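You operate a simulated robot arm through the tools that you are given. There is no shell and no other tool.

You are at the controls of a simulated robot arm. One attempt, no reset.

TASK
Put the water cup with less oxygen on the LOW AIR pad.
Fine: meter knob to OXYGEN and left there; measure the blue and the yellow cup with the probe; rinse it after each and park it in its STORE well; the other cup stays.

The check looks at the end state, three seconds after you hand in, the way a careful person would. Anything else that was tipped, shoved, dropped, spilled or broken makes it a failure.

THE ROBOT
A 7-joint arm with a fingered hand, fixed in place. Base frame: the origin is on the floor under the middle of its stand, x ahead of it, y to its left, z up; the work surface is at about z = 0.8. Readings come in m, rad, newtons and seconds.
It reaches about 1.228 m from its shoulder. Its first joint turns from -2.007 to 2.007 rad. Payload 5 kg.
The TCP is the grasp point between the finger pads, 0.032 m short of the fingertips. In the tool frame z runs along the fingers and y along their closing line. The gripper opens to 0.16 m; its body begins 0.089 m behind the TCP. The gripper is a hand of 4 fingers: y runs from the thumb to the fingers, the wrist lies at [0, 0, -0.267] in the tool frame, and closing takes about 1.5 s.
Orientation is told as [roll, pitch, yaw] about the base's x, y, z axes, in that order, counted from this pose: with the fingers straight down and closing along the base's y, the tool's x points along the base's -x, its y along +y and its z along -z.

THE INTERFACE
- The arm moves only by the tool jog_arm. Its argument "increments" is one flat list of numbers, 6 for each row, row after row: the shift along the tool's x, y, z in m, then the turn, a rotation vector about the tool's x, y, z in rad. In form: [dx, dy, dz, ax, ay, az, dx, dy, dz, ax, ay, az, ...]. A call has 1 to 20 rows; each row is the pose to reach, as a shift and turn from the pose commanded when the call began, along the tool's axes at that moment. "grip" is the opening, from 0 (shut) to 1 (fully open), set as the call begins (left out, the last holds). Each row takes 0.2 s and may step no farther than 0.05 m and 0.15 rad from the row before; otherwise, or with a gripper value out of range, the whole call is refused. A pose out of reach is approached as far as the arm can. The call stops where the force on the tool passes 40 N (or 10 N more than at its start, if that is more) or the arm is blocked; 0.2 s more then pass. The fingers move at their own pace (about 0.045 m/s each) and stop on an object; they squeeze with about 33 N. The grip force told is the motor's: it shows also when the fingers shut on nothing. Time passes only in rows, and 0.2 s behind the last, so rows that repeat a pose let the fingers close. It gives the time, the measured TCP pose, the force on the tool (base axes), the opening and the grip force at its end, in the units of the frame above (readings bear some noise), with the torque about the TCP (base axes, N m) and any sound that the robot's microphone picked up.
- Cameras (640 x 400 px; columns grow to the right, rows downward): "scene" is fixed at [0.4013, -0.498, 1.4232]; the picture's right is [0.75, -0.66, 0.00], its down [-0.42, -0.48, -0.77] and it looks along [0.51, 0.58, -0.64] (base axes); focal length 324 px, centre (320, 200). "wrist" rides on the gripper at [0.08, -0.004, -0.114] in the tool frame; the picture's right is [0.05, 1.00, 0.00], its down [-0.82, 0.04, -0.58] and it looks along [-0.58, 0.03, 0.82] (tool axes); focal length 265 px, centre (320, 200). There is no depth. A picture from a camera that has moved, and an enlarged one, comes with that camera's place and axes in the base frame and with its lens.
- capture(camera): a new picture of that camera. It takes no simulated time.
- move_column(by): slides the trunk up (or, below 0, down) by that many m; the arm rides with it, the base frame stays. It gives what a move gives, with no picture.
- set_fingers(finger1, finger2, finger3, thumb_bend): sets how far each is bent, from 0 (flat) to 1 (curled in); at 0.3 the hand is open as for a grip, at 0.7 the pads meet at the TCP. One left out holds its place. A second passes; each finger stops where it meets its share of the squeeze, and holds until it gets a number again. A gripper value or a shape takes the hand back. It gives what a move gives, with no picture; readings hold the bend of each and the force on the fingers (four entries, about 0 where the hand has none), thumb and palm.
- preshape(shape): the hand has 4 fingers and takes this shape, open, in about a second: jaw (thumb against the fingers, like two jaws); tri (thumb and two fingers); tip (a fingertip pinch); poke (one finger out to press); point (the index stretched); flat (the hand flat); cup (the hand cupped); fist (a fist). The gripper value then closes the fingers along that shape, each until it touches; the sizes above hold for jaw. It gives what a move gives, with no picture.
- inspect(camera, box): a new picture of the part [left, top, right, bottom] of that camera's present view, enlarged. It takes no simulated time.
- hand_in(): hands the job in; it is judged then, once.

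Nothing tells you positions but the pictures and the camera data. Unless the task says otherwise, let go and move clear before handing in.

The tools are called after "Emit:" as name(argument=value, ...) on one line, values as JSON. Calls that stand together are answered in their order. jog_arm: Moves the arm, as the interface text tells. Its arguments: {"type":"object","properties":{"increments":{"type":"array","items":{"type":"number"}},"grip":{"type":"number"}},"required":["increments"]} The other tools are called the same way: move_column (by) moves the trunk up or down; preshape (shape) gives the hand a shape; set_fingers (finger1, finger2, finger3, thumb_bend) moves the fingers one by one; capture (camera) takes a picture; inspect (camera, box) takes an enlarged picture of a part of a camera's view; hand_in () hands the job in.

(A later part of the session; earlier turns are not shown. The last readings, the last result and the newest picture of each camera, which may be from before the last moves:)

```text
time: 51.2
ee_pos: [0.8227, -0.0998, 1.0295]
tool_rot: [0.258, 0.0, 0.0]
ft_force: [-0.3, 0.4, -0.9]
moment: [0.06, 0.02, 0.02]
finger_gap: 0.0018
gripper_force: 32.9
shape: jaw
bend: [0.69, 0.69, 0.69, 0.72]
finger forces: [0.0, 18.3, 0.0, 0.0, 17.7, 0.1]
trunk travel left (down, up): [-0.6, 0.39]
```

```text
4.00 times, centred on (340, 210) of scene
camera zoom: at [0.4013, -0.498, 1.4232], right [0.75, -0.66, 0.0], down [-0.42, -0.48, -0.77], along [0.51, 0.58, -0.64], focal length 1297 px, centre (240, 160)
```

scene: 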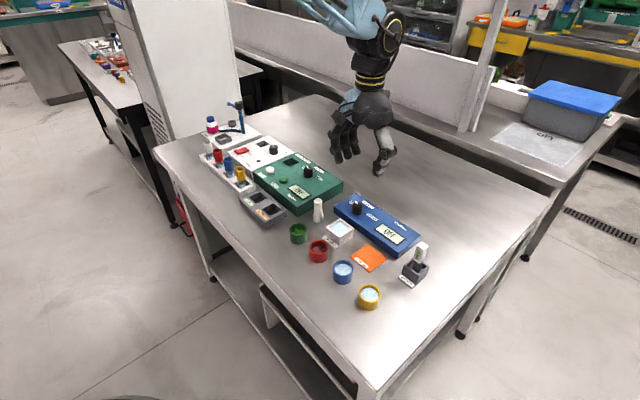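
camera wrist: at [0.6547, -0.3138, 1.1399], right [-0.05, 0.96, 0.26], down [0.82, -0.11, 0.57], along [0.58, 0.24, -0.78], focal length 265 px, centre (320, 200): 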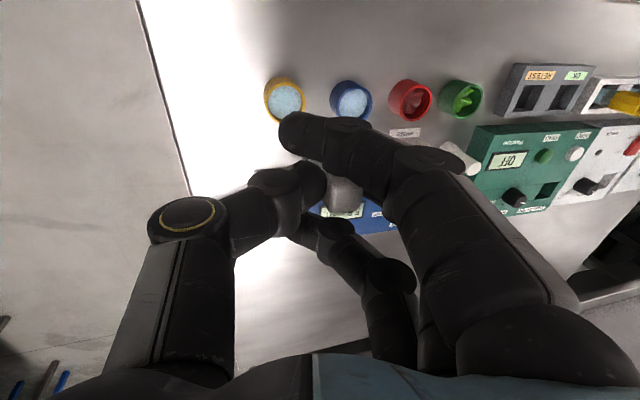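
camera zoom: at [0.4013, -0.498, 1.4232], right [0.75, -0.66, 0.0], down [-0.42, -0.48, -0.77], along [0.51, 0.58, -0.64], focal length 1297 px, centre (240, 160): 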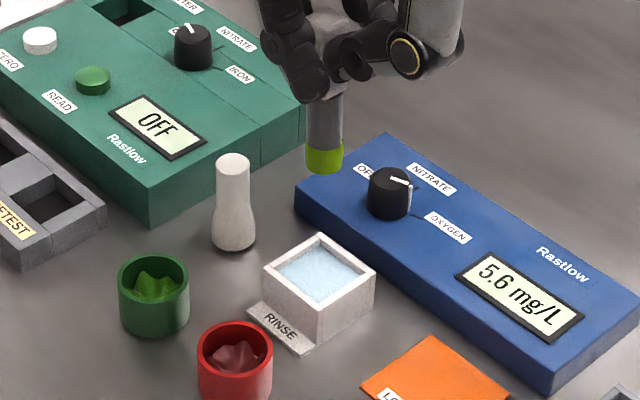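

Yellow reads 5.6 mg/L against blue's 7.2, so yellow is the low-oxygen cup. I rinse the probe again.

Emit:
jog_arm(increments=[-0.001, -0.006, 0.029, 0, 0, 0, -0.001, -0.0135, 0.058, 0, 0, 0, -0.001, -0.019, 0.0773, 0, 0, 0, -0.001, -0.0231, 0.0928, 0, 0, 0, -0.001, -0.0262, 0.1045, 0, 0, 0, -0.001, -0.0262, 0.1045, 0, 0, 0, -0.001, -0.0262, 0.1045, 0, 0, 0, -0.001, -0.0262, 0.1045, 0, 0, 0, -0.001, -0.0262, 0.1045, 0, 0, 0, -0.001, -0.0262, 0.1045, 0, 0, 0, -0.001, -0.0262, 0.1045, 0, 0, 0, -0.001, -0.0262, 0.1045, 0, 0, 0, -0.001, -0.0262, 0.1045, 0, 0, 0, -0.001, -0.0262, 0.1045, 0, 0, 0, -0.001, -0.0262, 0.1045, 0, 0, 0, -0.001, -0.0262, 0.1045, 0, 0, 0], grip=0.0)

Emit:
inspect(camera="scene", box=[320, 205, 360, 250])

```text
time: 54.6
ee_pos: [0.825, -0.0951, 0.922]
tool_rot: [0.259, -0.001, -0.001]
ft_force: [-0.5, -0.2, -1.1]
moment: [0.0, 0.0, -0.02]
finger_gap: 0.0019
gripper_force: 33.0
shape: jaw
bend: [0.69, 0.69, 0.69, 0.72]
finger forces: [0.0, 18.3, 0.1, 0.1, 17.6, 0.0]
trunk travel left (down, up): [-0.6, 0.39]
```

```text
8.89 times, centred on (340, 228) of scene
camera zoom: at [0.4013, -0.498, 1.4232], right [0.75, -0.66, 0.0], down [-0.42, -0.48, -0.77], along [0.51, 0.58, -0.64], focal length 2883 px, centre (142, -44)
```

zoom: 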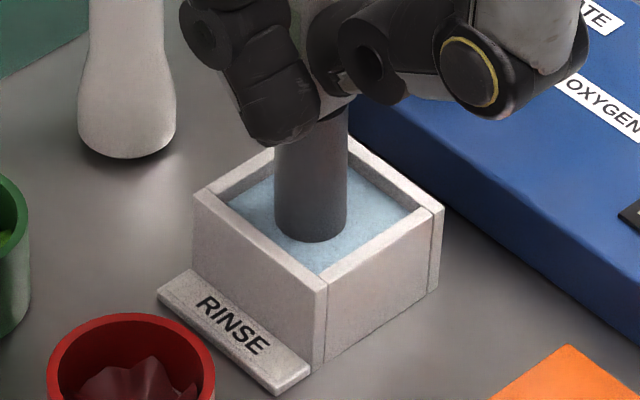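

Rinsing is done, and I lift the probe out to check that it is clean before heading to the STORE well.

Emit:
jog_arm(increments=[0, 0.0039, -0.0145, 0, 0, 0, 0, 0.0077, -0.029, 0, 0, 0, 0, 0.0141, -0.0532, 0, 0, 0, 0, 0.0206, -0.0773, 0, 0, 0, 0, 0.0283, -0.1063, 0, 0, 0, 0, 0.0283, -0.1063, 0, 0, 0], grip=0.0)

Emit:
inspect(camera="scene", box=[290, 160, 390, 260])

```text
time: 56.0
ee_pos: [0.8247, -0.0944, 1.0327]
tool_rot: [0.26, 0.0, 0.002]
ft_force: [-0.5, 0.4, -0.9]
moment: [-0.01, 0.03, -0.02]
finger_gap: 0.0021
gripper_force: 33.6
shape: jaw
bend: [0.69, 0.69, 0.69, 0.72]
finger forces: [0.0, 18.4, 0.0, 0.0, 17.6, 0.1]
trunk travel left (down, up): [-0.6, 0.39]
```

```text
4.00 times, centred on (340, 210) of scene
camera zoom: at [0.4013, -0.498, 1.4232], right [0.75, -0.66, 0.0], down [-0.42, -0.48, -0.77], along [0.51, 0.58, -0.64], focal length 1297 px, centre (240, 160)
```

zoom: 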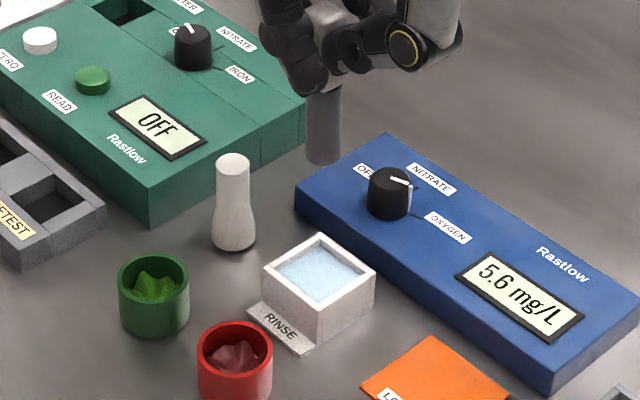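

Clean. I carry it over to the STORE well.

Emit:
jog_arm(increments=[-0.0074, -0.033, -0.0088, 0, 0, 0, -0.0148, -0.066, -0.0176, 0, 0, 0, -0.0223, -0.0991, -0.0264, 0, 0, 0, -0.0297, -0.1321, -0.0351, 0, 0, 0, -0.0371, -0.1651, -0.0439, 0, 0, 0, -0.0445, -0.1981, -0.0527, 0, 0, 0, -0.0445, -0.1981, -0.0527, 0, 0, 0], grip=0.0)

Emit:
inspect(camera="scene", box=[370, 180, 460, 300])

Emit:
capture(camera="wrist")

```text
time: 57.6
ee_pos: [0.8692, -0.3005, 1.0328]
tool_rot: [0.26, 0.001, 0.0]
ft_force: [-0.1, -0.2, -0.4]
moment: [-0.01, 0.02, 0.01]
finger_gap: 0.0019
gripper_force: 32.9
shape: jaw
bend: [0.69, 0.69, 0.69, 0.72]
finger forces: [0.0, 18.3, 0.0, 0.0, 17.6, 0.0]
trunk travel left (down, up): [-0.6, 0.39]
```

```text
3.33 times, centred on (415, 240) of scene
camera zoom: at [0.4013, -0.498, 1.4232], right [0.75, -0.66, 0.0], down [-0.42, -0.48, -0.77], along [0.51, 0.58, -0.64], focal length 1081 px, centre (3, 67)
```

zoom: 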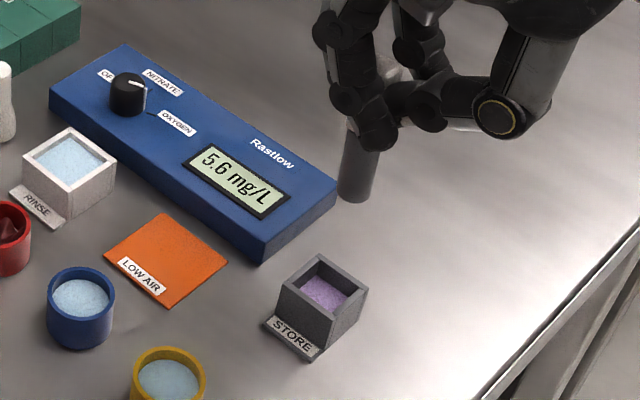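

```text
taken
camera wrist: at [0.788, -0.3349, 1.1419], right [-0.05, 0.97, 0.26], down [0.82, -0.11, 0.57], along [0.58, 0.24, -0.78], focal length 265 px, centre (320, 200)
```

wrist: 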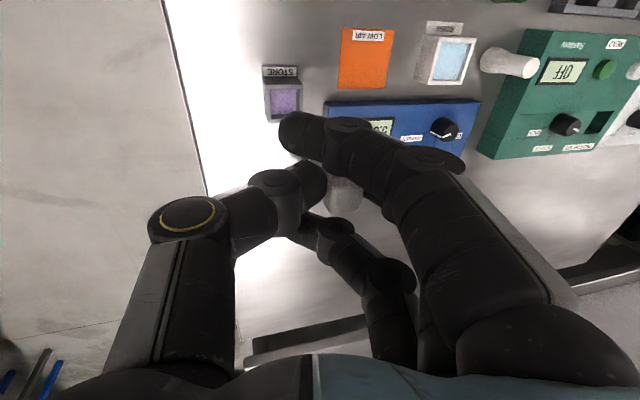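

The tip is ~4 mm too far in x with a slight forward lean; a small tilt about the base y axis fixes both. Then I descend to just above the well rim.

Emit:
jog_arm(increments=[0, -0.0014, -0.0004, 0, 0.0483, 0.0129, 0, -0.0091, 0.0286, 0, 0.0483, 0.0129, 0, -0.0168, 0.0576, 0, 0.0483, 0.0129, 0, -0.022, 0.0769, 0, 0.0483, 0.0129, 0, -0.022, 0.0769, 0, 0.0483, 0.0129], grip=0.0)

Emit:
inspect(camera="scene", box=[385, 215, 445, 295])

Emit:
capture(camera="wrist")

```text
time: 58.8
ee_pos: [0.8686, -0.3014, 0.9526]
tool_rot: [0.26, 0.051, 0.002]
ft_force: [0.2, 0.3, -1.3]
moment: [-0.03, 0.02, -0.01]
finger_gap: 0.0018
gripper_force: 32.9
shape: jaw
bend: [0.69, 0.69, 0.69, 0.72]
finger forces: [0.0, 18.2, 0.1, 0.0, 17.6, 0.1]
trunk travel left (down, up): [-0.6, 0.39]
```

```text
5.00 times, centred on (415, 255) of scene
camera zoom: at [0.4013, -0.498, 1.4232], right [0.75, -0.66, 0.0], down [-0.42, -0.48, -0.77], along [0.51, 0.58, -0.64], focal length 1622 px, centre (-155, -75)
```

zoom: 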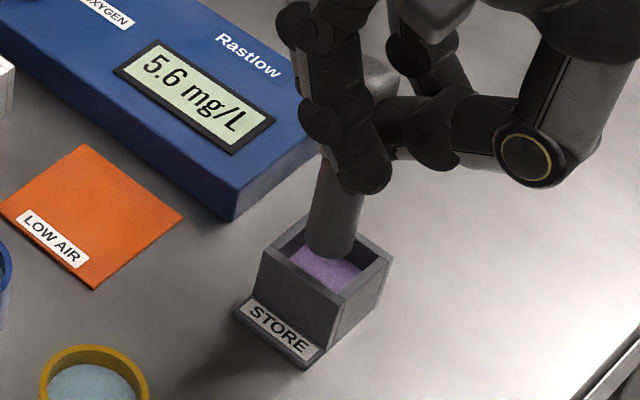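

```text
taken
camera wrist: at [0.794, -0.3354, 1.0664], right [-0.04, 0.97, 0.26], down [0.84, -0.11, 0.53], along [0.54, 0.24, -0.81], focal length 265 px, centre (320, 200)
```

wrist: 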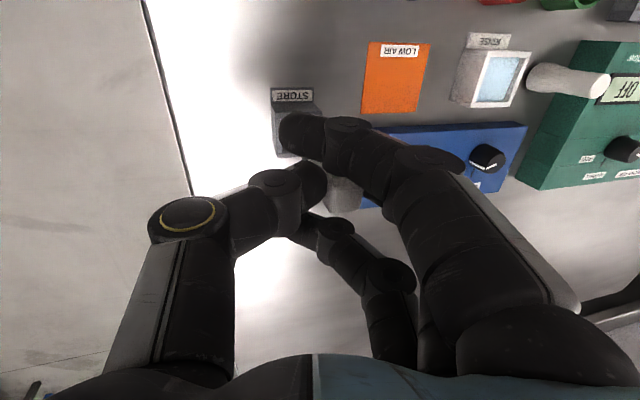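

The tip is centred over the well opening within ~3 mm. I lower it in, in small steps.

Emit:
jog_arm(increments=[-0.002, -0.0016, 0.0098, 0, 0, 0, -0.0025, -0.0041, 0.0195, 0, 0, 0, -0.003, -0.0067, 0.0291, 0, 0, 0, -0.003, -0.0067, 0.0291, 0, 0, 0], grip=0.0)

Emit:
inspect(camera="scene", box=[385, 215, 445, 295])

```text
time: 59.8
ee_pos: [0.8702, -0.3, 0.9212]
tool_rot: [0.26, 0.052, 0.0]
ft_force: [0.2, 0.2, 0.4]
moment: [-0.01, -0.02, 0.0]
finger_gap: 0.0007
gripper_force: 32.8
shape: jaw
bend: [0.69, 0.68, 0.7, 0.74]
finger forces: [0.0, 15.8, 2.2, 0.0, 15.1, 0.1]
trunk travel left (down, up): [-0.6, 0.39]
```

```text
5.00 times, centred on (415, 255) of scene
camera zoom: at [0.4013, -0.498, 1.4232], right [0.75, -0.66, 0.0], down [-0.42, -0.48, -0.77], along [0.51, 0.58, -0.64], focal length 1622 px, centre (-155, -75)
```

zoom: 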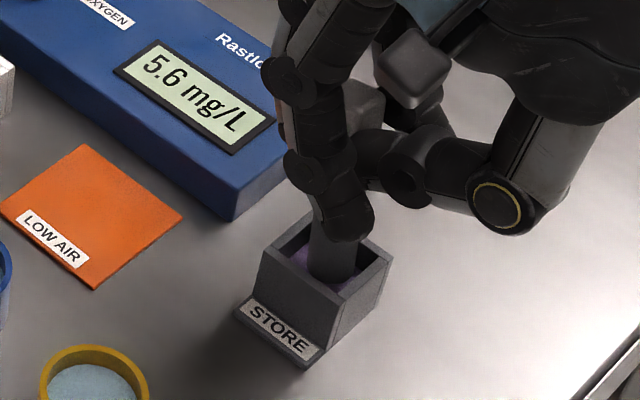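

The grip readings shifted a bit, suggesting the tip touched something. I look closely before going on.

Emit:
inspect(camera="wrist", box=[260, 90, 420, 250])

Emit:
inspect(camera="scene", box=[400, 220, 435, 280])

```text
2.50 times, centred on (340, 170) of wrist
camera zoom: at [0.7944, -0.3345, 1.0358], right [-0.04, 0.97, 0.26], down [0.84, -0.11, 0.53], along [0.54, 0.24, -0.81], focal length 664 px, centre (270, 275)
```

zoom: 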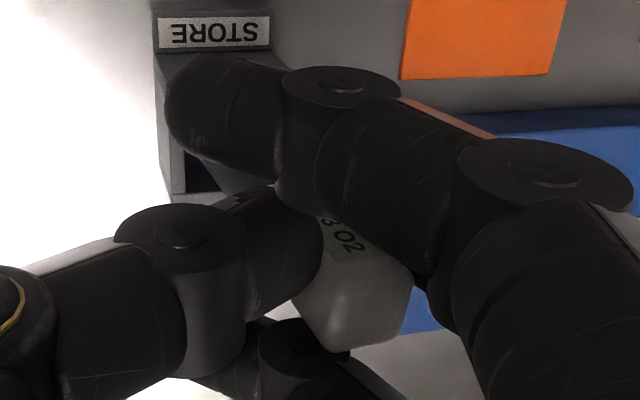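

```text
6.67 times, centred on (418, 250) of scene
camera zoom: at [0.4013, -0.498, 1.4232], right [0.75, -0.66, 0.0], down [-0.42, -0.48, -0.77], along [0.51, 0.58, -0.64], focal length 2162 px, centre (-330, -133)
```

zoom: 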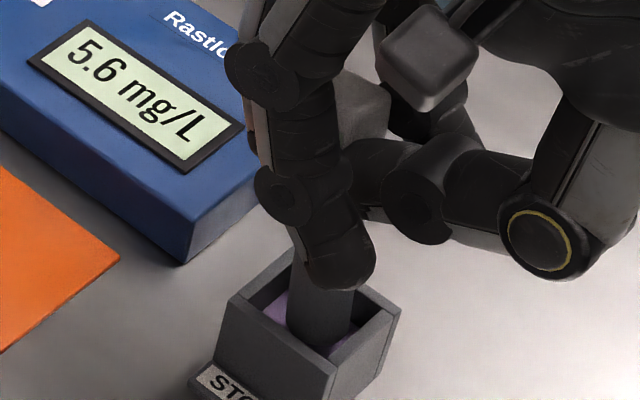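

The handle seems pushed up a bit in the grip, so the tip is likely already resting on the well floor. I zoom in on the well to confirm.

Emit:
inspect(camera="scene", box=[405, 250, 430, 285])

Emit:
inspect(camera="scene", box=[400, 220, 430, 260])

Emit:
inspect(camera="wrist", box=[300, 140, 390, 240])

```text
11.43 times, centred on (418, 268) of scene
camera zoom: at [0.4013, -0.498, 1.4232], right [0.75, -0.66, 0.0], down [-0.42, -0.48, -0.77], along [0.51, 0.58, -0.64], focal length 3706 px, centre (-794, -571)
```

zoom: 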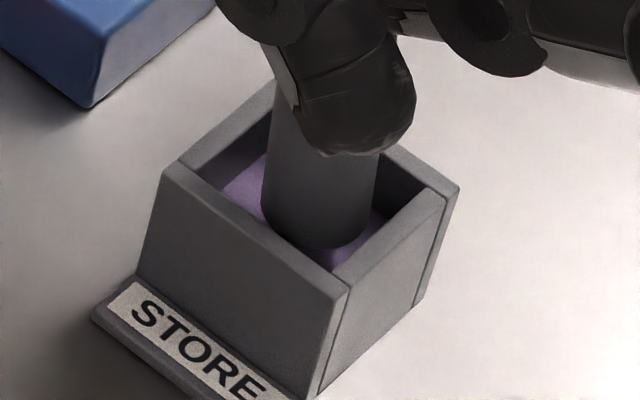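

```text
10.00 times, centred on (415, 240) of scene
camera zoom: at [0.4013, -0.498, 1.4232], right [0.75, -0.66, 0.0], down [-0.42, -0.48, -0.77], along [0.51, 0.58, -0.64], focal length 3243 px, centre (-630, -200)
```

zoom: 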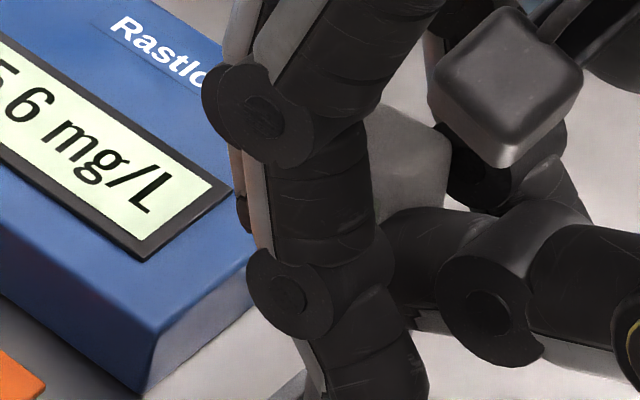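

```text
4.00 times, centred on (345, 190) of wrist
camera zoom: at [0.7944, -0.3345, 1.0358], right [-0.04, 0.97, 0.26], down [0.84, -0.11, 0.53], along [0.54, 0.24, -0.81], focal length 1062 px, centre (220, 240)
```

zoom: 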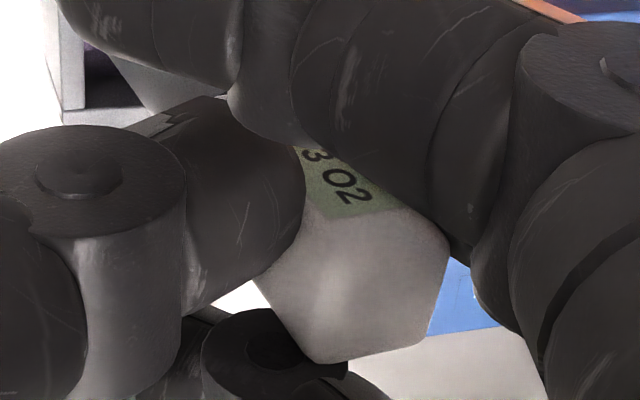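

The shaft is inside the well with its tip on (or just above) the purple floor at z≈0.825, leaning about 7° toward +y. I roll the hand a little about the tip to bring the probe upright before letting go.

Emit:
jog_arm(increments=[0, -0.0037, -0.001, -0.04, 0.0005, -0.0019, 0, -0.0074, -0.002, -0.08, 0.001, -0.0039, 0, -0.0111, -0.003, -0.1198, 0.0015, -0.0058, 0, -0.0111, -0.003, -0.1198, 0.0015, -0.0058], grip=0.0)

Emit:
inspect(camera="wrist", box=[260, 90, 420, 250])

Emit:
inspect(camera="scene", box=[395, 220, 440, 290])

```text
time: 60.8
ee_pos: [0.8694, -0.3126, 0.9221]
tool_rot: [0.38, 0.05, 0.006]
ft_force: [1.2, 0.1, -0.4]
moment: [-0.01, -0.04, 0.01]
finger_gap: 0.0009
gripper_force: 33.1
shape: jaw
bend: [0.69, 0.68, 0.7, 0.74]
finger forces: [0.1, 15.9, 2.4, 0.0, 15.0, 0.1]
trunk travel left (down, up): [-0.6, 0.39]
```

```text
2.50 times, centred on (340, 170) of wrist
camera zoom: at [0.7949, -0.3594, 1.032], right [-0.04, 0.93, 0.37], down [0.84, -0.17, 0.51], along [0.54, 0.33, -0.77], focal length 664 px, centre (270, 275)
```

zoom: 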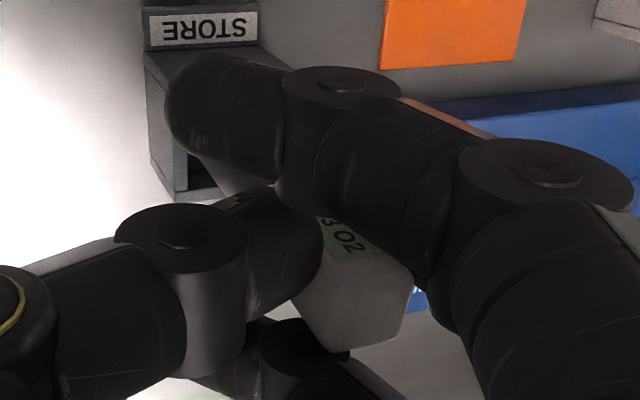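

```text
5.71 times, centred on (418, 255) of scene
camera zoom: at [0.4013, -0.498, 1.4232], right [0.75, -0.66, 0.0], down [-0.42, -0.48, -0.77], along [0.51, 0.58, -0.64], focal length 1853 px, centre (-237, -114)
```

zoom: 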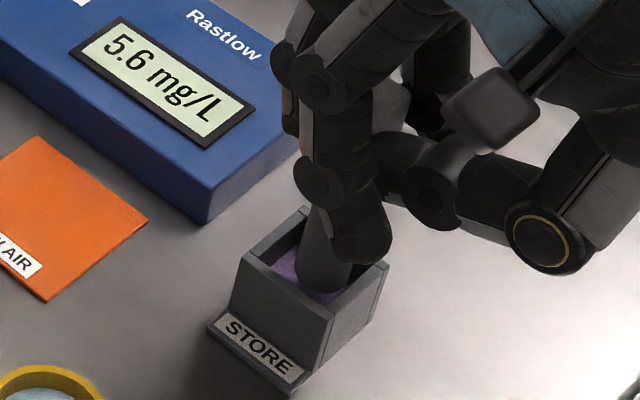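

The probe is now near vertical in the well. I open the fingers to release it.

Emit:
jog_arm(increments=[0, 0, 0, 0, 0, 0, 0, 0, 0, 0, 0, 0, 0, 0, 0, 0, 0, 0, 0, 0, 0, 0, 0, 0], grip=0.4)

Emit:
inspect(camera="wrist", box=[240, 90, 420, 250])

Emit:
inspect(camera="scene", box=[385, 215, 445, 295])

```text
time: 61.8
ee_pos: [0.8702, -0.3135, 0.9231]
tool_rot: [0.38, 0.051, 0.004]
ft_force: [-0.6, -1.0, -0.5]
moment: [-0.03, 0.02, -0.02]
finger_gap: 0.0654
gripper_force: 0.0
shape: jaw
bend: [0.73, 0.7, 0.75, 0.7]
finger forces: [0.0, 19.0, 18.8, 0.0, 0.1, 0.0]
trunk travel left (down, up): [-0.6, 0.39]
```

```text
2.50 times, centred on (330, 170) of wrist
camera zoom: at [0.7948, -0.3594, 1.0319], right [-0.04, 0.93, 0.37], down [0.84, -0.17, 0.51], along [0.54, 0.33, -0.78], focal length 664 px, centre (295, 275)
```

zoom: 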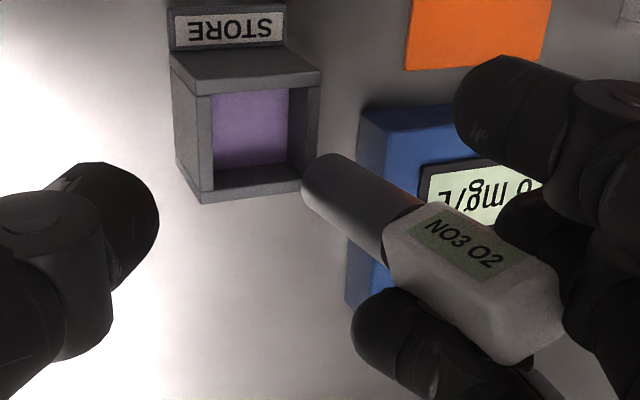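

```text
5.00 times, centred on (415, 255) of scene
camera zoom: at [0.4013, -0.498, 1.4232], right [0.75, -0.66, 0.0], down [-0.42, -0.48, -0.77], along [0.51, 0.58, -0.64], focal length 1622 px, centre (-155, -75)
```

zoom: 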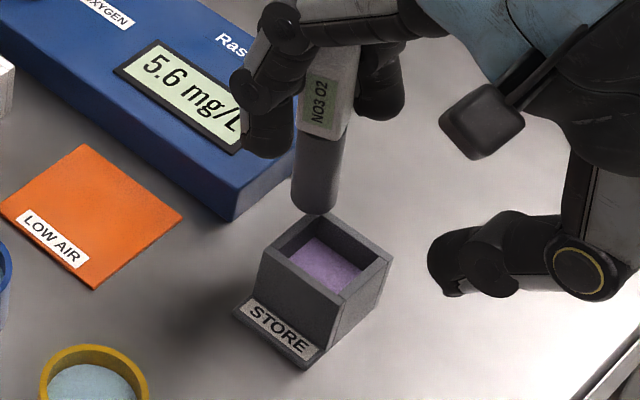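

The handle has wedged between the middle and ring fingers and came out with them. I raise the hand straight up slowly so nothing gets knocked, then look.

Emit:
jog_arm(increments=[0.0005, 0.0037, -0.0093, 0, 0, 0, 0.0015, 0.0111, -0.0278, 0, 0, 0, 0.0025, 0.0185, -0.0464, 0, 0, 0, 0.0035, 0.0259, -0.0649, 0, 0, 0, 0.0035, 0.0259, -0.0649, 0, 0, 0], grip=0.4)

Emit:
capture(camera="wrist")

Emit:
inspect(camera="scene", box=[360, 160, 460, 290])

```text
time: 63.0
ee_pos: [0.8698, -0.3113, 0.9934]
tool_rot: [0.381, 0.05, 0.005]
ft_force: [-0.3, 0.1, -0.8]
moment: [-0.04, 0.02, -0.02]
finger_gap: 0.0654
gripper_force: 0.1
shape: jaw
bend: [0.73, 0.7, 0.75, 0.7]
finger forces: [0.1, 19.0, 18.8, 0.0, 0.1, 0.0]
trunk travel left (down, up): [-0.6, 0.39]
```

```text
taken
camera wrist: at [0.7945, -0.3578, 1.1014], right [-0.04, 0.93, 0.37], down [0.84, -0.17, 0.51], along [0.54, 0.33, -0.78], focal length 265 px, centre (320, 200)
```

wrist: 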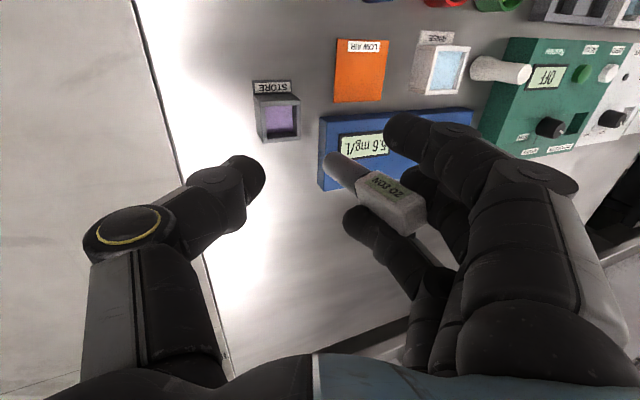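

```text
3.08 times, centred on (410, 225) of scene
camera zoom: at [0.4013, -0.498, 1.4232], right [0.75, -0.66, 0.0], down [-0.42, -0.48, -0.77], along [0.51, 0.58, -0.64], focal length 998 px, centre (43, 123)
```

zoom: 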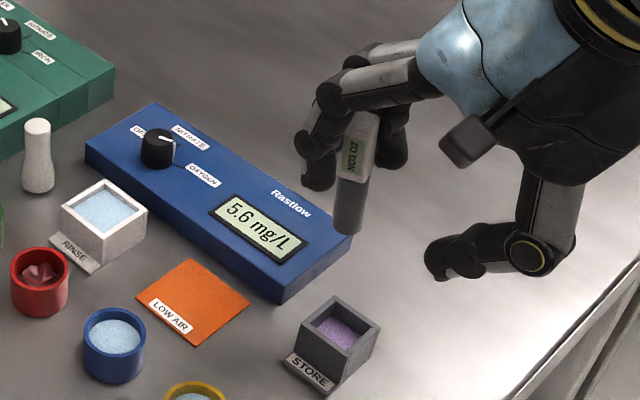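

The probe is pinched between the ring finger's back and the middle finger's pad; triangulating gives tip (0.886, −0.269, 0.920), top about (0.888, −0.258, 1.003), so its length is ~84 mm and the well floor is ~z 0.821. I keep that hold, roll the hand to bring it upright, and move the tip over the well.

Emit:
jog_arm(increments=[0.0032, -0.0065, -0.0038, -0.0325, 0.0006, -0.0015, 0.0064, -0.013, -0.0076, -0.065, 0.0012, -0.003, 0.0096, -0.0195, -0.0113, -0.0974, 0.0018, -0.0045, 0.0128, -0.026, -0.0151, -0.1298, 0.0024, -0.006, 0.0128, -0.026, -0.0151, -0.1298, 0.0024, -0.006], grip=0.4)

Emit:
capture(camera="wrist")

Emit:
inspect(camera="wrist", box=[220, 90, 440, 260])

Emit:
inspect(camera="scene", box=[380, 180, 450, 290])

```text
time: 64.2
ee_pos: [0.8583, -0.3403, 0.9967]
tool_rot: [0.51, 0.05, 0.011]
ft_force: [0.0, -0.1, -1.3]
moment: [0.0, 0.02, 0.0]
finger_gap: 0.0657
gripper_force: 0.1
shape: jaw
bend: [0.73, 0.7, 0.75, 0.7]
finger forces: [0.0, 18.8, 18.5, 0.0, 0.0, 0.0]
trunk travel left (down, up): [-0.6, 0.39]
```

```text
taken
camera wrist: at [0.7831, -0.4016, 1.099], right [-0.04, 0.87, 0.49], down [0.84, -0.24, 0.48], along [0.54, 0.43, -0.73], focal length 265 px, centre (320, 200)
```

wrist: 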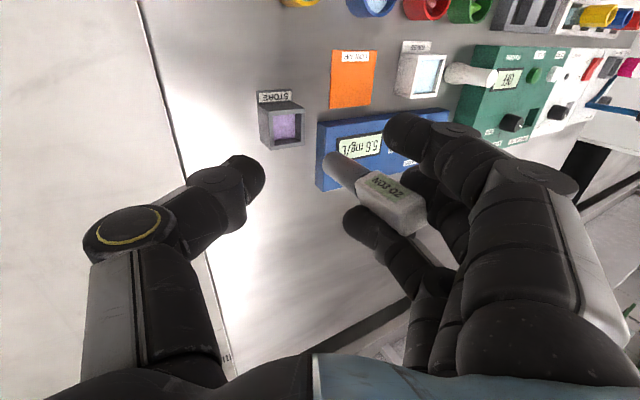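

```text
2.35 times, centred on (330, 175) of wrist
camera zoom: at [0.7831, -0.4016, 1.099], right [-0.04, 0.87, 0.49], down [0.84, -0.24, 0.48], along [0.54, 0.43, -0.73], focal length 624 px, centre (296, 259)
```

zoom: 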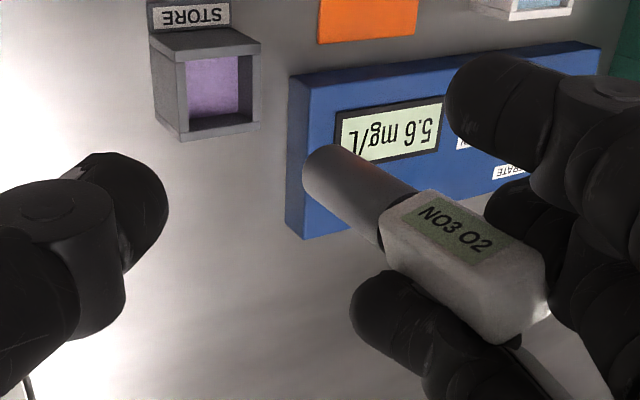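

```text
3.64 times, centred on (415, 235) of scene
camera zoom: at [0.4013, -0.498, 1.4232], right [0.75, -0.66, 0.0], down [-0.42, -0.48, -0.77], along [0.51, 0.58, -0.64], focal length 1179 px, centre (-26, 73)
```

zoom: 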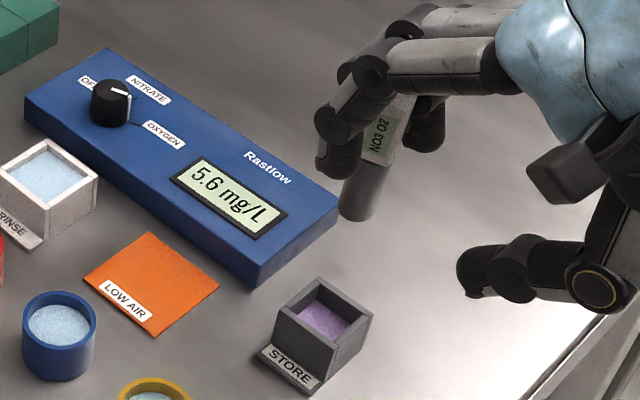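

The probe is now close to vertical with its tip at about (0.8745, −0.2915, 0.931), over the well centre. I descend to just above the rim and re-check.

Emit:
jog_arm(increments=[-0.0005, -0.0129, 0.0272, 0, 0, 0, -0.002, -0.0276, 0.0533, 0, 0, 0, -0.003, -0.0373, 0.0707, 0, 0, 0, -0.003, -0.0373, 0.0707, 0, 0, 0], grip=0.4)

Emit:
inspect(camera="wrist", box=[220, 90, 440, 260])

Emit:
inspect(camera="scene", box=[390, 210, 440, 290])

```text
time: 65.2
ee_pos: [0.8589, -0.3382, 0.9168]
tool_rot: [0.51, 0.051, 0.012]
ft_force: [0.1, -0.2, 0.0]
moment: [-0.03, 0.06, 0.01]
finger_gap: 0.0657
gripper_force: 0.0
shape: jaw
bend: [0.73, 0.7, 0.75, 0.7]
finger forces: [0.0, 18.9, 18.6, 0.1, 0.0, 0.1]
trunk travel left (down, up): [-0.6, 0.39]
```

```text
2.35 times, centred on (330, 175) of wrist
camera zoom: at [0.7826, -0.4, 1.0185], right [-0.04, 0.87, 0.49], down [0.84, -0.23, 0.48], along [0.54, 0.43, -0.73], focal length 624 px, centre (296, 259)
```

zoom: 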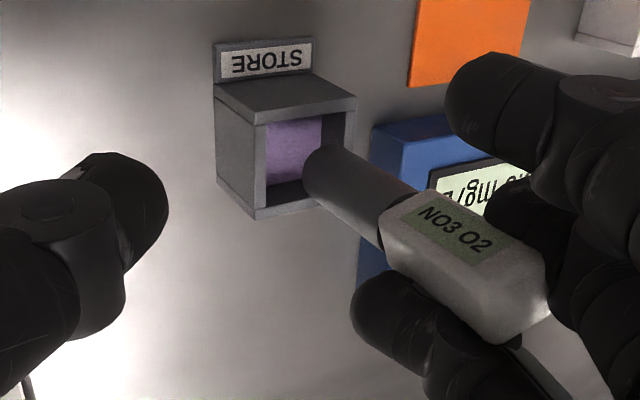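

```text
5.00 times, centred on (415, 250) of scene
camera zoom: at [0.4013, -0.498, 1.4232], right [0.75, -0.66, 0.0], down [-0.42, -0.48, -0.77], along [0.51, 0.58, -0.64], focal length 1622 px, centre (-155, -50)
```

zoom: 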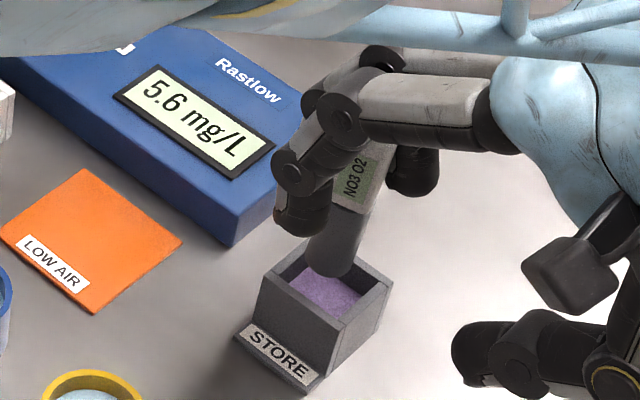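

Both views agree the tip is centred over the well. I lower the last ~2 cm gently.

Emit:
jog_arm(increments=[-0.0004, -0.0037, 0.0065, 0, 0, 0, -0.0008, -0.0073, 0.0131, 0, 0, 0, -0.0011, -0.0107, 0.0192, 0, 0, 0, -0.0011, -0.0107, 0.0192, 0, 0, 0], grip=0.4)

Emit:
inspect(camera="wrist", box=[220, 90, 440, 260])

Emit:
inspect(camera="scene", box=[390, 210, 440, 290])

```text
time: 66.2
ee_pos: [0.8568, -0.3406, 0.8963]
tool_rot: [0.51, 0.048, 0.013]
ft_force: [-0.6, -0.2, -0.1]
moment: [-0.04, 0.01, 0.0]
finger_gap: 0.0657
gripper_force: 0.0
shape: jaw
bend: [0.73, 0.7, 0.75, 0.7]
finger forces: [0.0, 18.8, 18.6, 0.0, 0.0, 0.1]
trunk travel left (down, up): [-0.6, 0.39]
```

```text
2.35 times, centred on (330, 175) of wrist
camera zoom: at [0.7819, -0.4008, 0.997], right [-0.04, 0.87, 0.49], down [0.84, -0.23, 0.48], along [0.54, 0.43, -0.73], focal length 624 px, centre (296, 259)
```

zoom: 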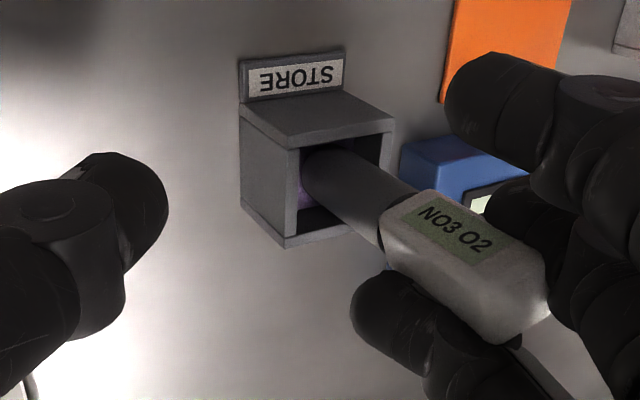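

```text
5.00 times, centred on (415, 250) of scene
camera zoom: at [0.4013, -0.498, 1.4232], right [0.75, -0.66, 0.0], down [-0.42, -0.48, -0.77], along [0.51, 0.58, -0.64], focal length 1622 px, centre (-155, -50)
```

zoom: 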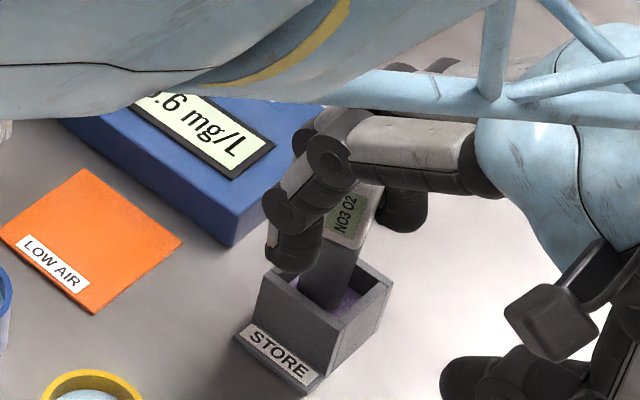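

No contact yet and the shaft is inside the well. I lower a few millimetres more toward the floor.

Emit:
jog_arm(increments=[-0.0001, -0.0015, 0.0026, 0, 0, 0, -0.0002, -0.0029, 0.0052, 0, 0, 0, -0.0002, -0.0029, 0.0052, 0, 0, 0], grip=0.4)

Emit:
inspect(camera="wrist", box=[220, 90, 440, 260])

Emit:
inspect(camera="scene", box=[395, 230, 435, 290])

```text
time: 67.0
ee_pos: [0.8573, -0.3402, 0.8901]
tool_rot: [0.51, 0.049, 0.012]
ft_force: [-0.1, 0.6, -0.7]
moment: [-0.07, 0.02, 0.03]
finger_gap: 0.0658
gripper_force: 0.1
shape: jaw
bend: [0.73, 0.7, 0.75, 0.7]
finger forces: [0.0, 18.7, 18.5, 0.0, 0.0, 0.0]
trunk travel left (down, up): [-0.6, 0.39]
```

```text
2.35 times, centred on (330, 175) of wrist
camera zoom: at [0.7815, -0.401, 0.9917], right [-0.04, 0.87, 0.49], down [0.84, -0.23, 0.48], along [0.54, 0.43, -0.73], focal length 624 px, centre (296, 259)
```

zoom: 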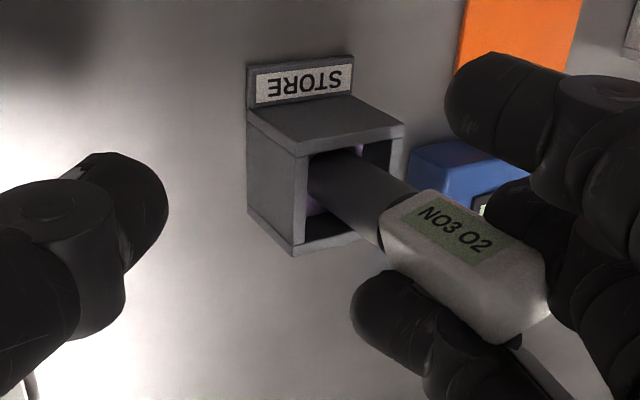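

```text
6.67 times, centred on (415, 260) of scene
camera zoom: at [0.4013, -0.498, 1.4232], right [0.75, -0.66, 0.0], down [-0.42, -0.48, -0.77], along [0.51, 0.58, -0.64], focal length 2162 px, centre (-313, -200)
```

zoom: 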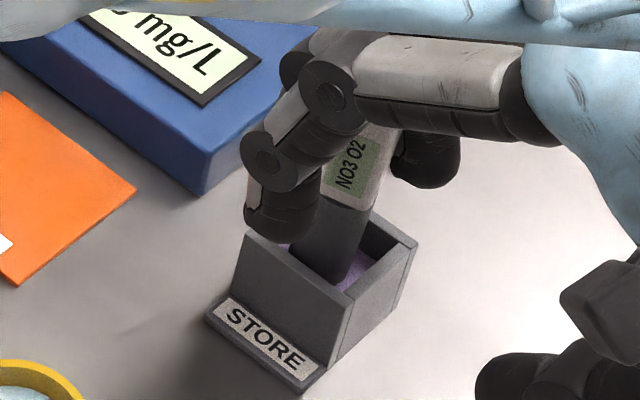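

The tip is within a few millimetres of the floor. I lower 2 mm more, then carefully test individual finger control with the free index finger before releasing the wedge.

Emit:
jog_arm(increments=[-0.0001, -0.001, 0.0017, 0, 0, 0, -0.0001, -0.001, 0.0017, 0, 0, 0], grip=0.4)

Emit:
set_fingers(finger1=0.7)

Emit:
capture(camera="wrist")

Emit:
inspect(camera="scene", box=[395, 230, 435, 290])

```text
time: 67.6
ee_pos: [0.8566, -0.3408, 0.8875]
tool_rot: [0.509, 0.047, 0.013]
ft_force: [0.2, 0.1, -0.2]
moment: [-0.03, 0.01, 0.03]
finger_gap: 0.0655
gripper_force: 0.1
shape: jaw
bend: [0.73, 0.7, 0.75, 0.7]
finger forces: [0.0, 18.8, 18.5, 0.0, 0.0, 0.0]
trunk travel left (down, up): [-0.6, 0.39]
```

```text
time: 68.6
ee_pos: [0.8572, -0.3405, 0.8872]
tool_rot: [0.51, 0.049, 0.012]
ft_force: [0.1, -0.6, 0.4]
moment: [-0.03, 0.03, -0.02]
finger_gap: 0.0479
gripper_force: 18.7
shape: fingers
bend: [0.7, 0.7, 0.75, 0.7]
finger forces: [0.0, 18.8, 18.7, 0.0, 0.0, 0.0]
trunk travel left (down, up): [-0.6, 0.39]
```

```text
taken
camera wrist: at [0.7815, -0.4009, 0.9894], right [-0.04, 0.87, 0.49], down [0.84, -0.24, 0.48], along [0.54, 0.43, -0.73], focal length 265 px, centre (320, 200)
```

wrist: 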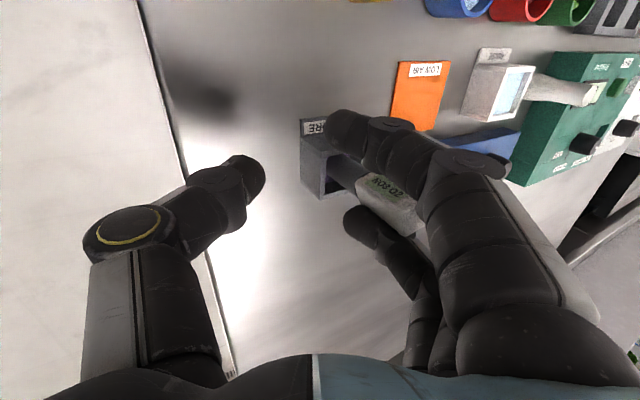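

```text
6.67 times, centred on (415, 260) of scene
camera zoom: at [0.4013, -0.498, 1.4232], right [0.75, -0.66, 0.0], down [-0.42, -0.48, -0.77], along [0.51, 0.58, -0.64], focal length 2162 px, centre (-313, -200)
```

zoom: 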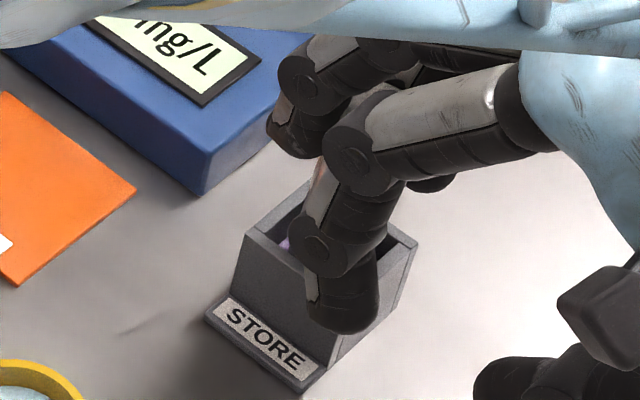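

Index control confirms the mapping (0.7 = closed toward the TCP, 0.3 = open). To free the handle I open the middle and index fingers and curl the ring finger away from the handle at the same time.

Emit:
set_fingers(finger1=0.3, finger2=0.3, finger3=0.75)

Emit:
capture(camera="wrist")

Emit:
inspect(camera="scene", box=[385, 210, 445, 300])

```text
time: 69.6
ee_pos: [0.8561, -0.3403, 0.8886]
tool_rot: [0.51, 0.048, 0.013]
ft_force: [-0.2, -0.1, -0.3]
moment: [-0.01, -0.03, 0.01]
finger_gap: 0.1227
gripper_force: 0.2
shape: fingers
bend: [0.3, 0.3, 0.75, 0.7]
finger forces: [0.0, 0.0, 0.0, 0.0, 0.0, 0.1]
trunk travel left (down, up): [-0.6, 0.39]
```

```text
taken
camera wrist: at [0.7814, -0.4009, 0.9895], right [-0.04, 0.87, 0.49], down [0.84, -0.24, 0.48], along [0.54, 0.43, -0.73], focal length 265 px, centre (320, 200)
```

wrist: 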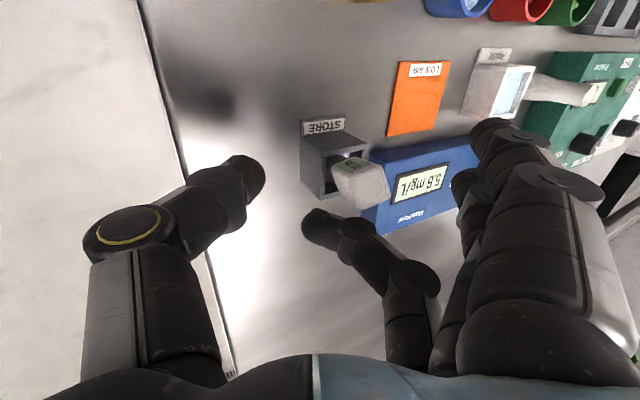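

```text
4.44 times, centred on (415, 255) of scene
camera zoom: at [0.4013, -0.498, 1.4232], right [0.75, -0.66, 0.0], down [-0.42, -0.48, -0.77], along [0.51, 0.58, -0.64], focal length 1441 px, centre (-102, -44)
```

zoom: 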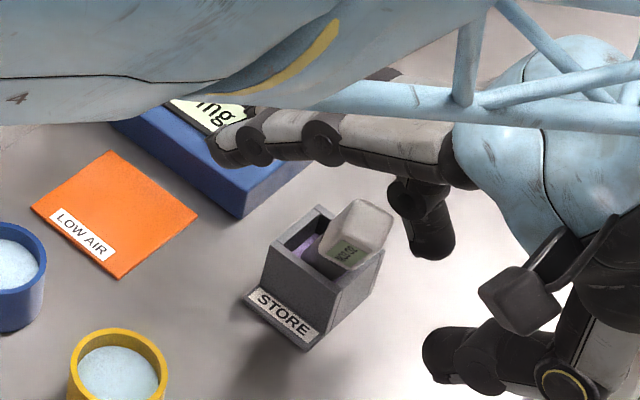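

The probe is free of the fingers and inside the well, but it looks like it leans. I zoom in from both cameras.

Emit:
inspect(camera="scene", box=[400, 240, 435, 290])

Emit:
inspect(camera="wrist", box=[280, 110, 410, 220])

```text
8.00 times, centred on (418, 265) of scene
camera zoom: at [0.4013, -0.498, 1.4232], right [0.75, -0.66, 0.0], down [-0.42, -0.48, -0.77], along [0.51, 0.58, -0.64], focal length 2595 px, centre (-460, -320)
```

zoom: 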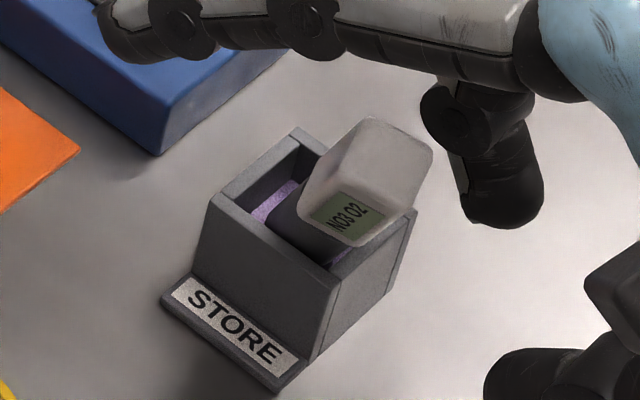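

```text
3.64 times, centred on (345, 165) of wrist
camera zoom: at [0.7814, -0.4009, 0.9895], right [-0.04, 0.87, 0.49], down [0.84, -0.24, 0.48], along [0.54, 0.43, -0.73], focal length 965 px, centre (229, 327)
```

zoom: 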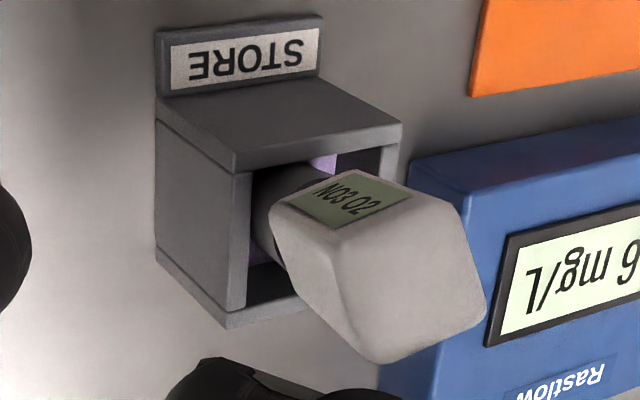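

The probe is in the well but leaning about 25° toward (−x, −y), so I need to straighten it. I raise the hand straight up clear of it first.

Emit:
jog_arm(increments=[0.0005, 0.0049, -0.0087, 0, 0, 0, 0.0015, 0.0146, -0.0261, 0, 0, 0, 0.003, 0.0293, -0.0523, 0, 0, 0, 0.005, 0.0488, -0.0872, 0, 0, 0, 0.0065, 0.0634, -0.1133, 0, 0, 0, 0.0065, 0.0634, -0.1133, 0, 0, 0])

Emit:
capture(camera="wrist")

Emit:
inspect(camera="scene", box=[395, 235, 440, 295])

```text
time: 71.0
ee_pos: [0.8611, -0.3406, 1.0161]
tool_rot: [0.51, 0.05, 0.013]
ft_force: [-0.3, -0.3, 0.2]
moment: [-0.02, -0.02, -0.06]
finger_gap: 0.1227
gripper_force: 0.0
shape: fingers
bend: [0.3, 0.3, 0.75, 0.7]
finger forces: [0.1, 0.0, 0.0, 0.0, 0.0, 0.0]
trunk travel left (down, up): [-0.6, 0.39]
```

```text
taken
camera wrist: at [0.784, -0.401, 1.1192], right [-0.04, 0.87, 0.49], down [0.84, -0.24, 0.48], along [0.54, 0.43, -0.73], focal length 265 px, centre (320, 200)
```

wrist: 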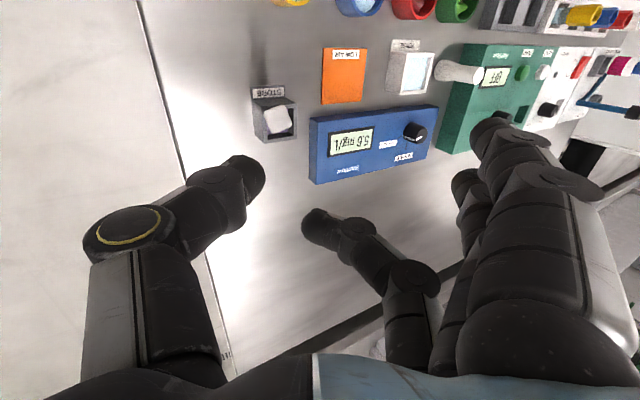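

```text
6.67 times, centred on (418, 265) of scene
camera zoom: at [0.4013, -0.498, 1.4232], right [0.75, -0.66, 0.0], down [-0.42, -0.48, -0.77], along [0.51, 0.58, -0.64], focal length 2162 px, centre (-330, -233)
```

zoom: 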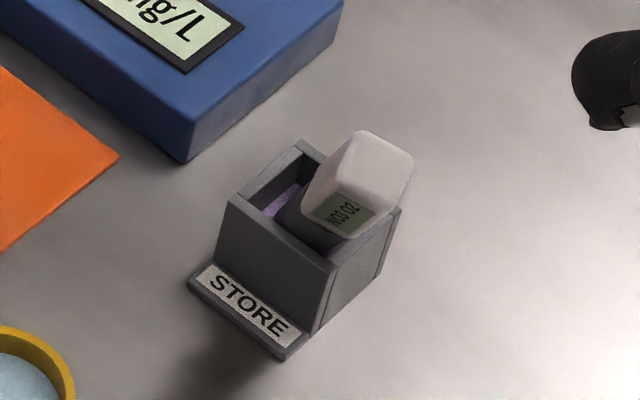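

The well hasn't moved. I level the hand, reopen it in the jaw shape and look from above the probe.

Emit:
jog_arm(increments=[0.0032, 0.0119, -0.0058, 0.1273, -0.013, 0, 0.0065, 0.0238, -0.0116, 0.2545, -0.026, 0, 0.0097, 0.0356, -0.0174, 0.3818, -0.039, 0, 0.0129, 0.0475, -0.0232, 0.509, -0.052, 0, 0.0129, 0.0475, -0.0232, 0.509, -0.052, 0, 0.0129, 0.0475, -0.0232, 0.509, -0.052, 0], grip=0.7)

Emit:
capture(camera="wrist")

Emit:
inspect(camera="wrist", box=[270, 40, 370, 130])

```text
time: 72.4
ee_pos: [0.8485, -0.3103, 1.061]
tool_rot: [0.0, 0.001, -0.001]
ft_force: [0.0, -0.6, 0.1]
moment: [0.0, -0.01, 0.03]
finger_gap: 0.1116
gripper_force: 0.1
shape: jaw
bend: [0.67, 0.67, 0.67, 0.63]
finger forces: [0.0, 0.0, 0.0, 0.0, 0.0, 0.0]
trunk travel left (down, up): [-0.6, 0.39]
```

```text
taken
camera wrist: at [0.7667, -0.3149, 1.1755], right [-0.05, 1.0, 0.0], down [0.82, 0.04, 0.58], along [0.58, 0.03, -0.82], focal length 265 px, centre (320, 200)
```

wrist: 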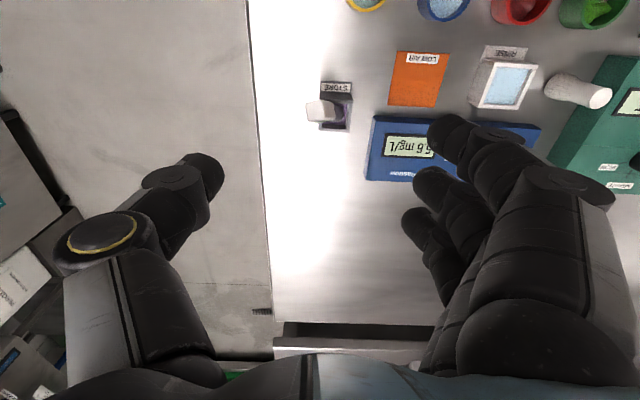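

```text
4.44 times, centred on (320, 85) of wrist
camera zoom: at [0.7667, -0.3149, 1.1755], right [-0.05, 1.0, 0.0], down [0.82, 0.04, 0.58], along [0.58, 0.03, -0.82], focal length 1180 px, centre (320, 711)
```

zoom: 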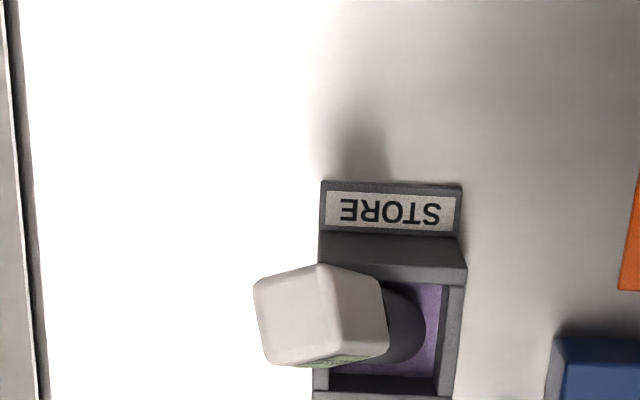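

From above, the handle leans toward −y (and somewhat −x). I zoom in more to understand its exact pose before re-gripping.

Emit:
inspect(camera="wrist", box=[295, 85, 365, 140])

Emit:
inspect(camera="scene", box=[405, 245, 435, 285])

```text
7.27 times, centred on (330, 112) of wrist
camera zoom: at [0.7667, -0.3149, 1.1755], right [-0.05, 1.0, 0.0], down [0.82, 0.04, 0.58], along [0.58, 0.03, -0.82], focal length 1930 px, centre (247, 836)
```

zoom: 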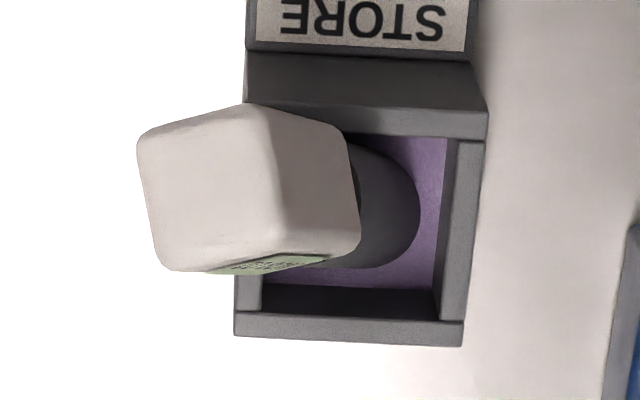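

```text
10.00 times, centred on (420, 265) of scene
camera zoom: at [0.4013, -0.498, 1.4232], right [0.75, -0.66, 0.0], down [-0.42, -0.48, -0.77], along [0.51, 0.58, -0.64], focal length 3243 px, centre (-680, -450)
```

zoom: 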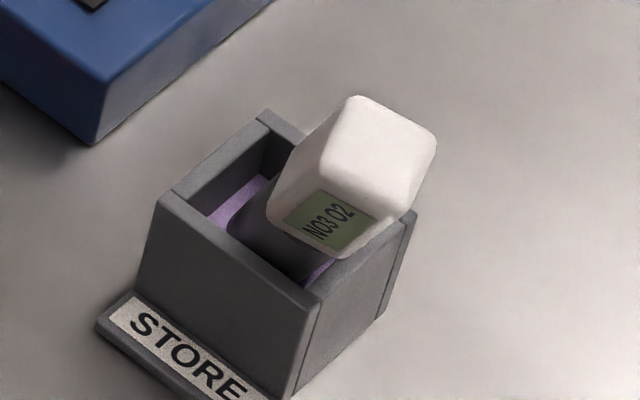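

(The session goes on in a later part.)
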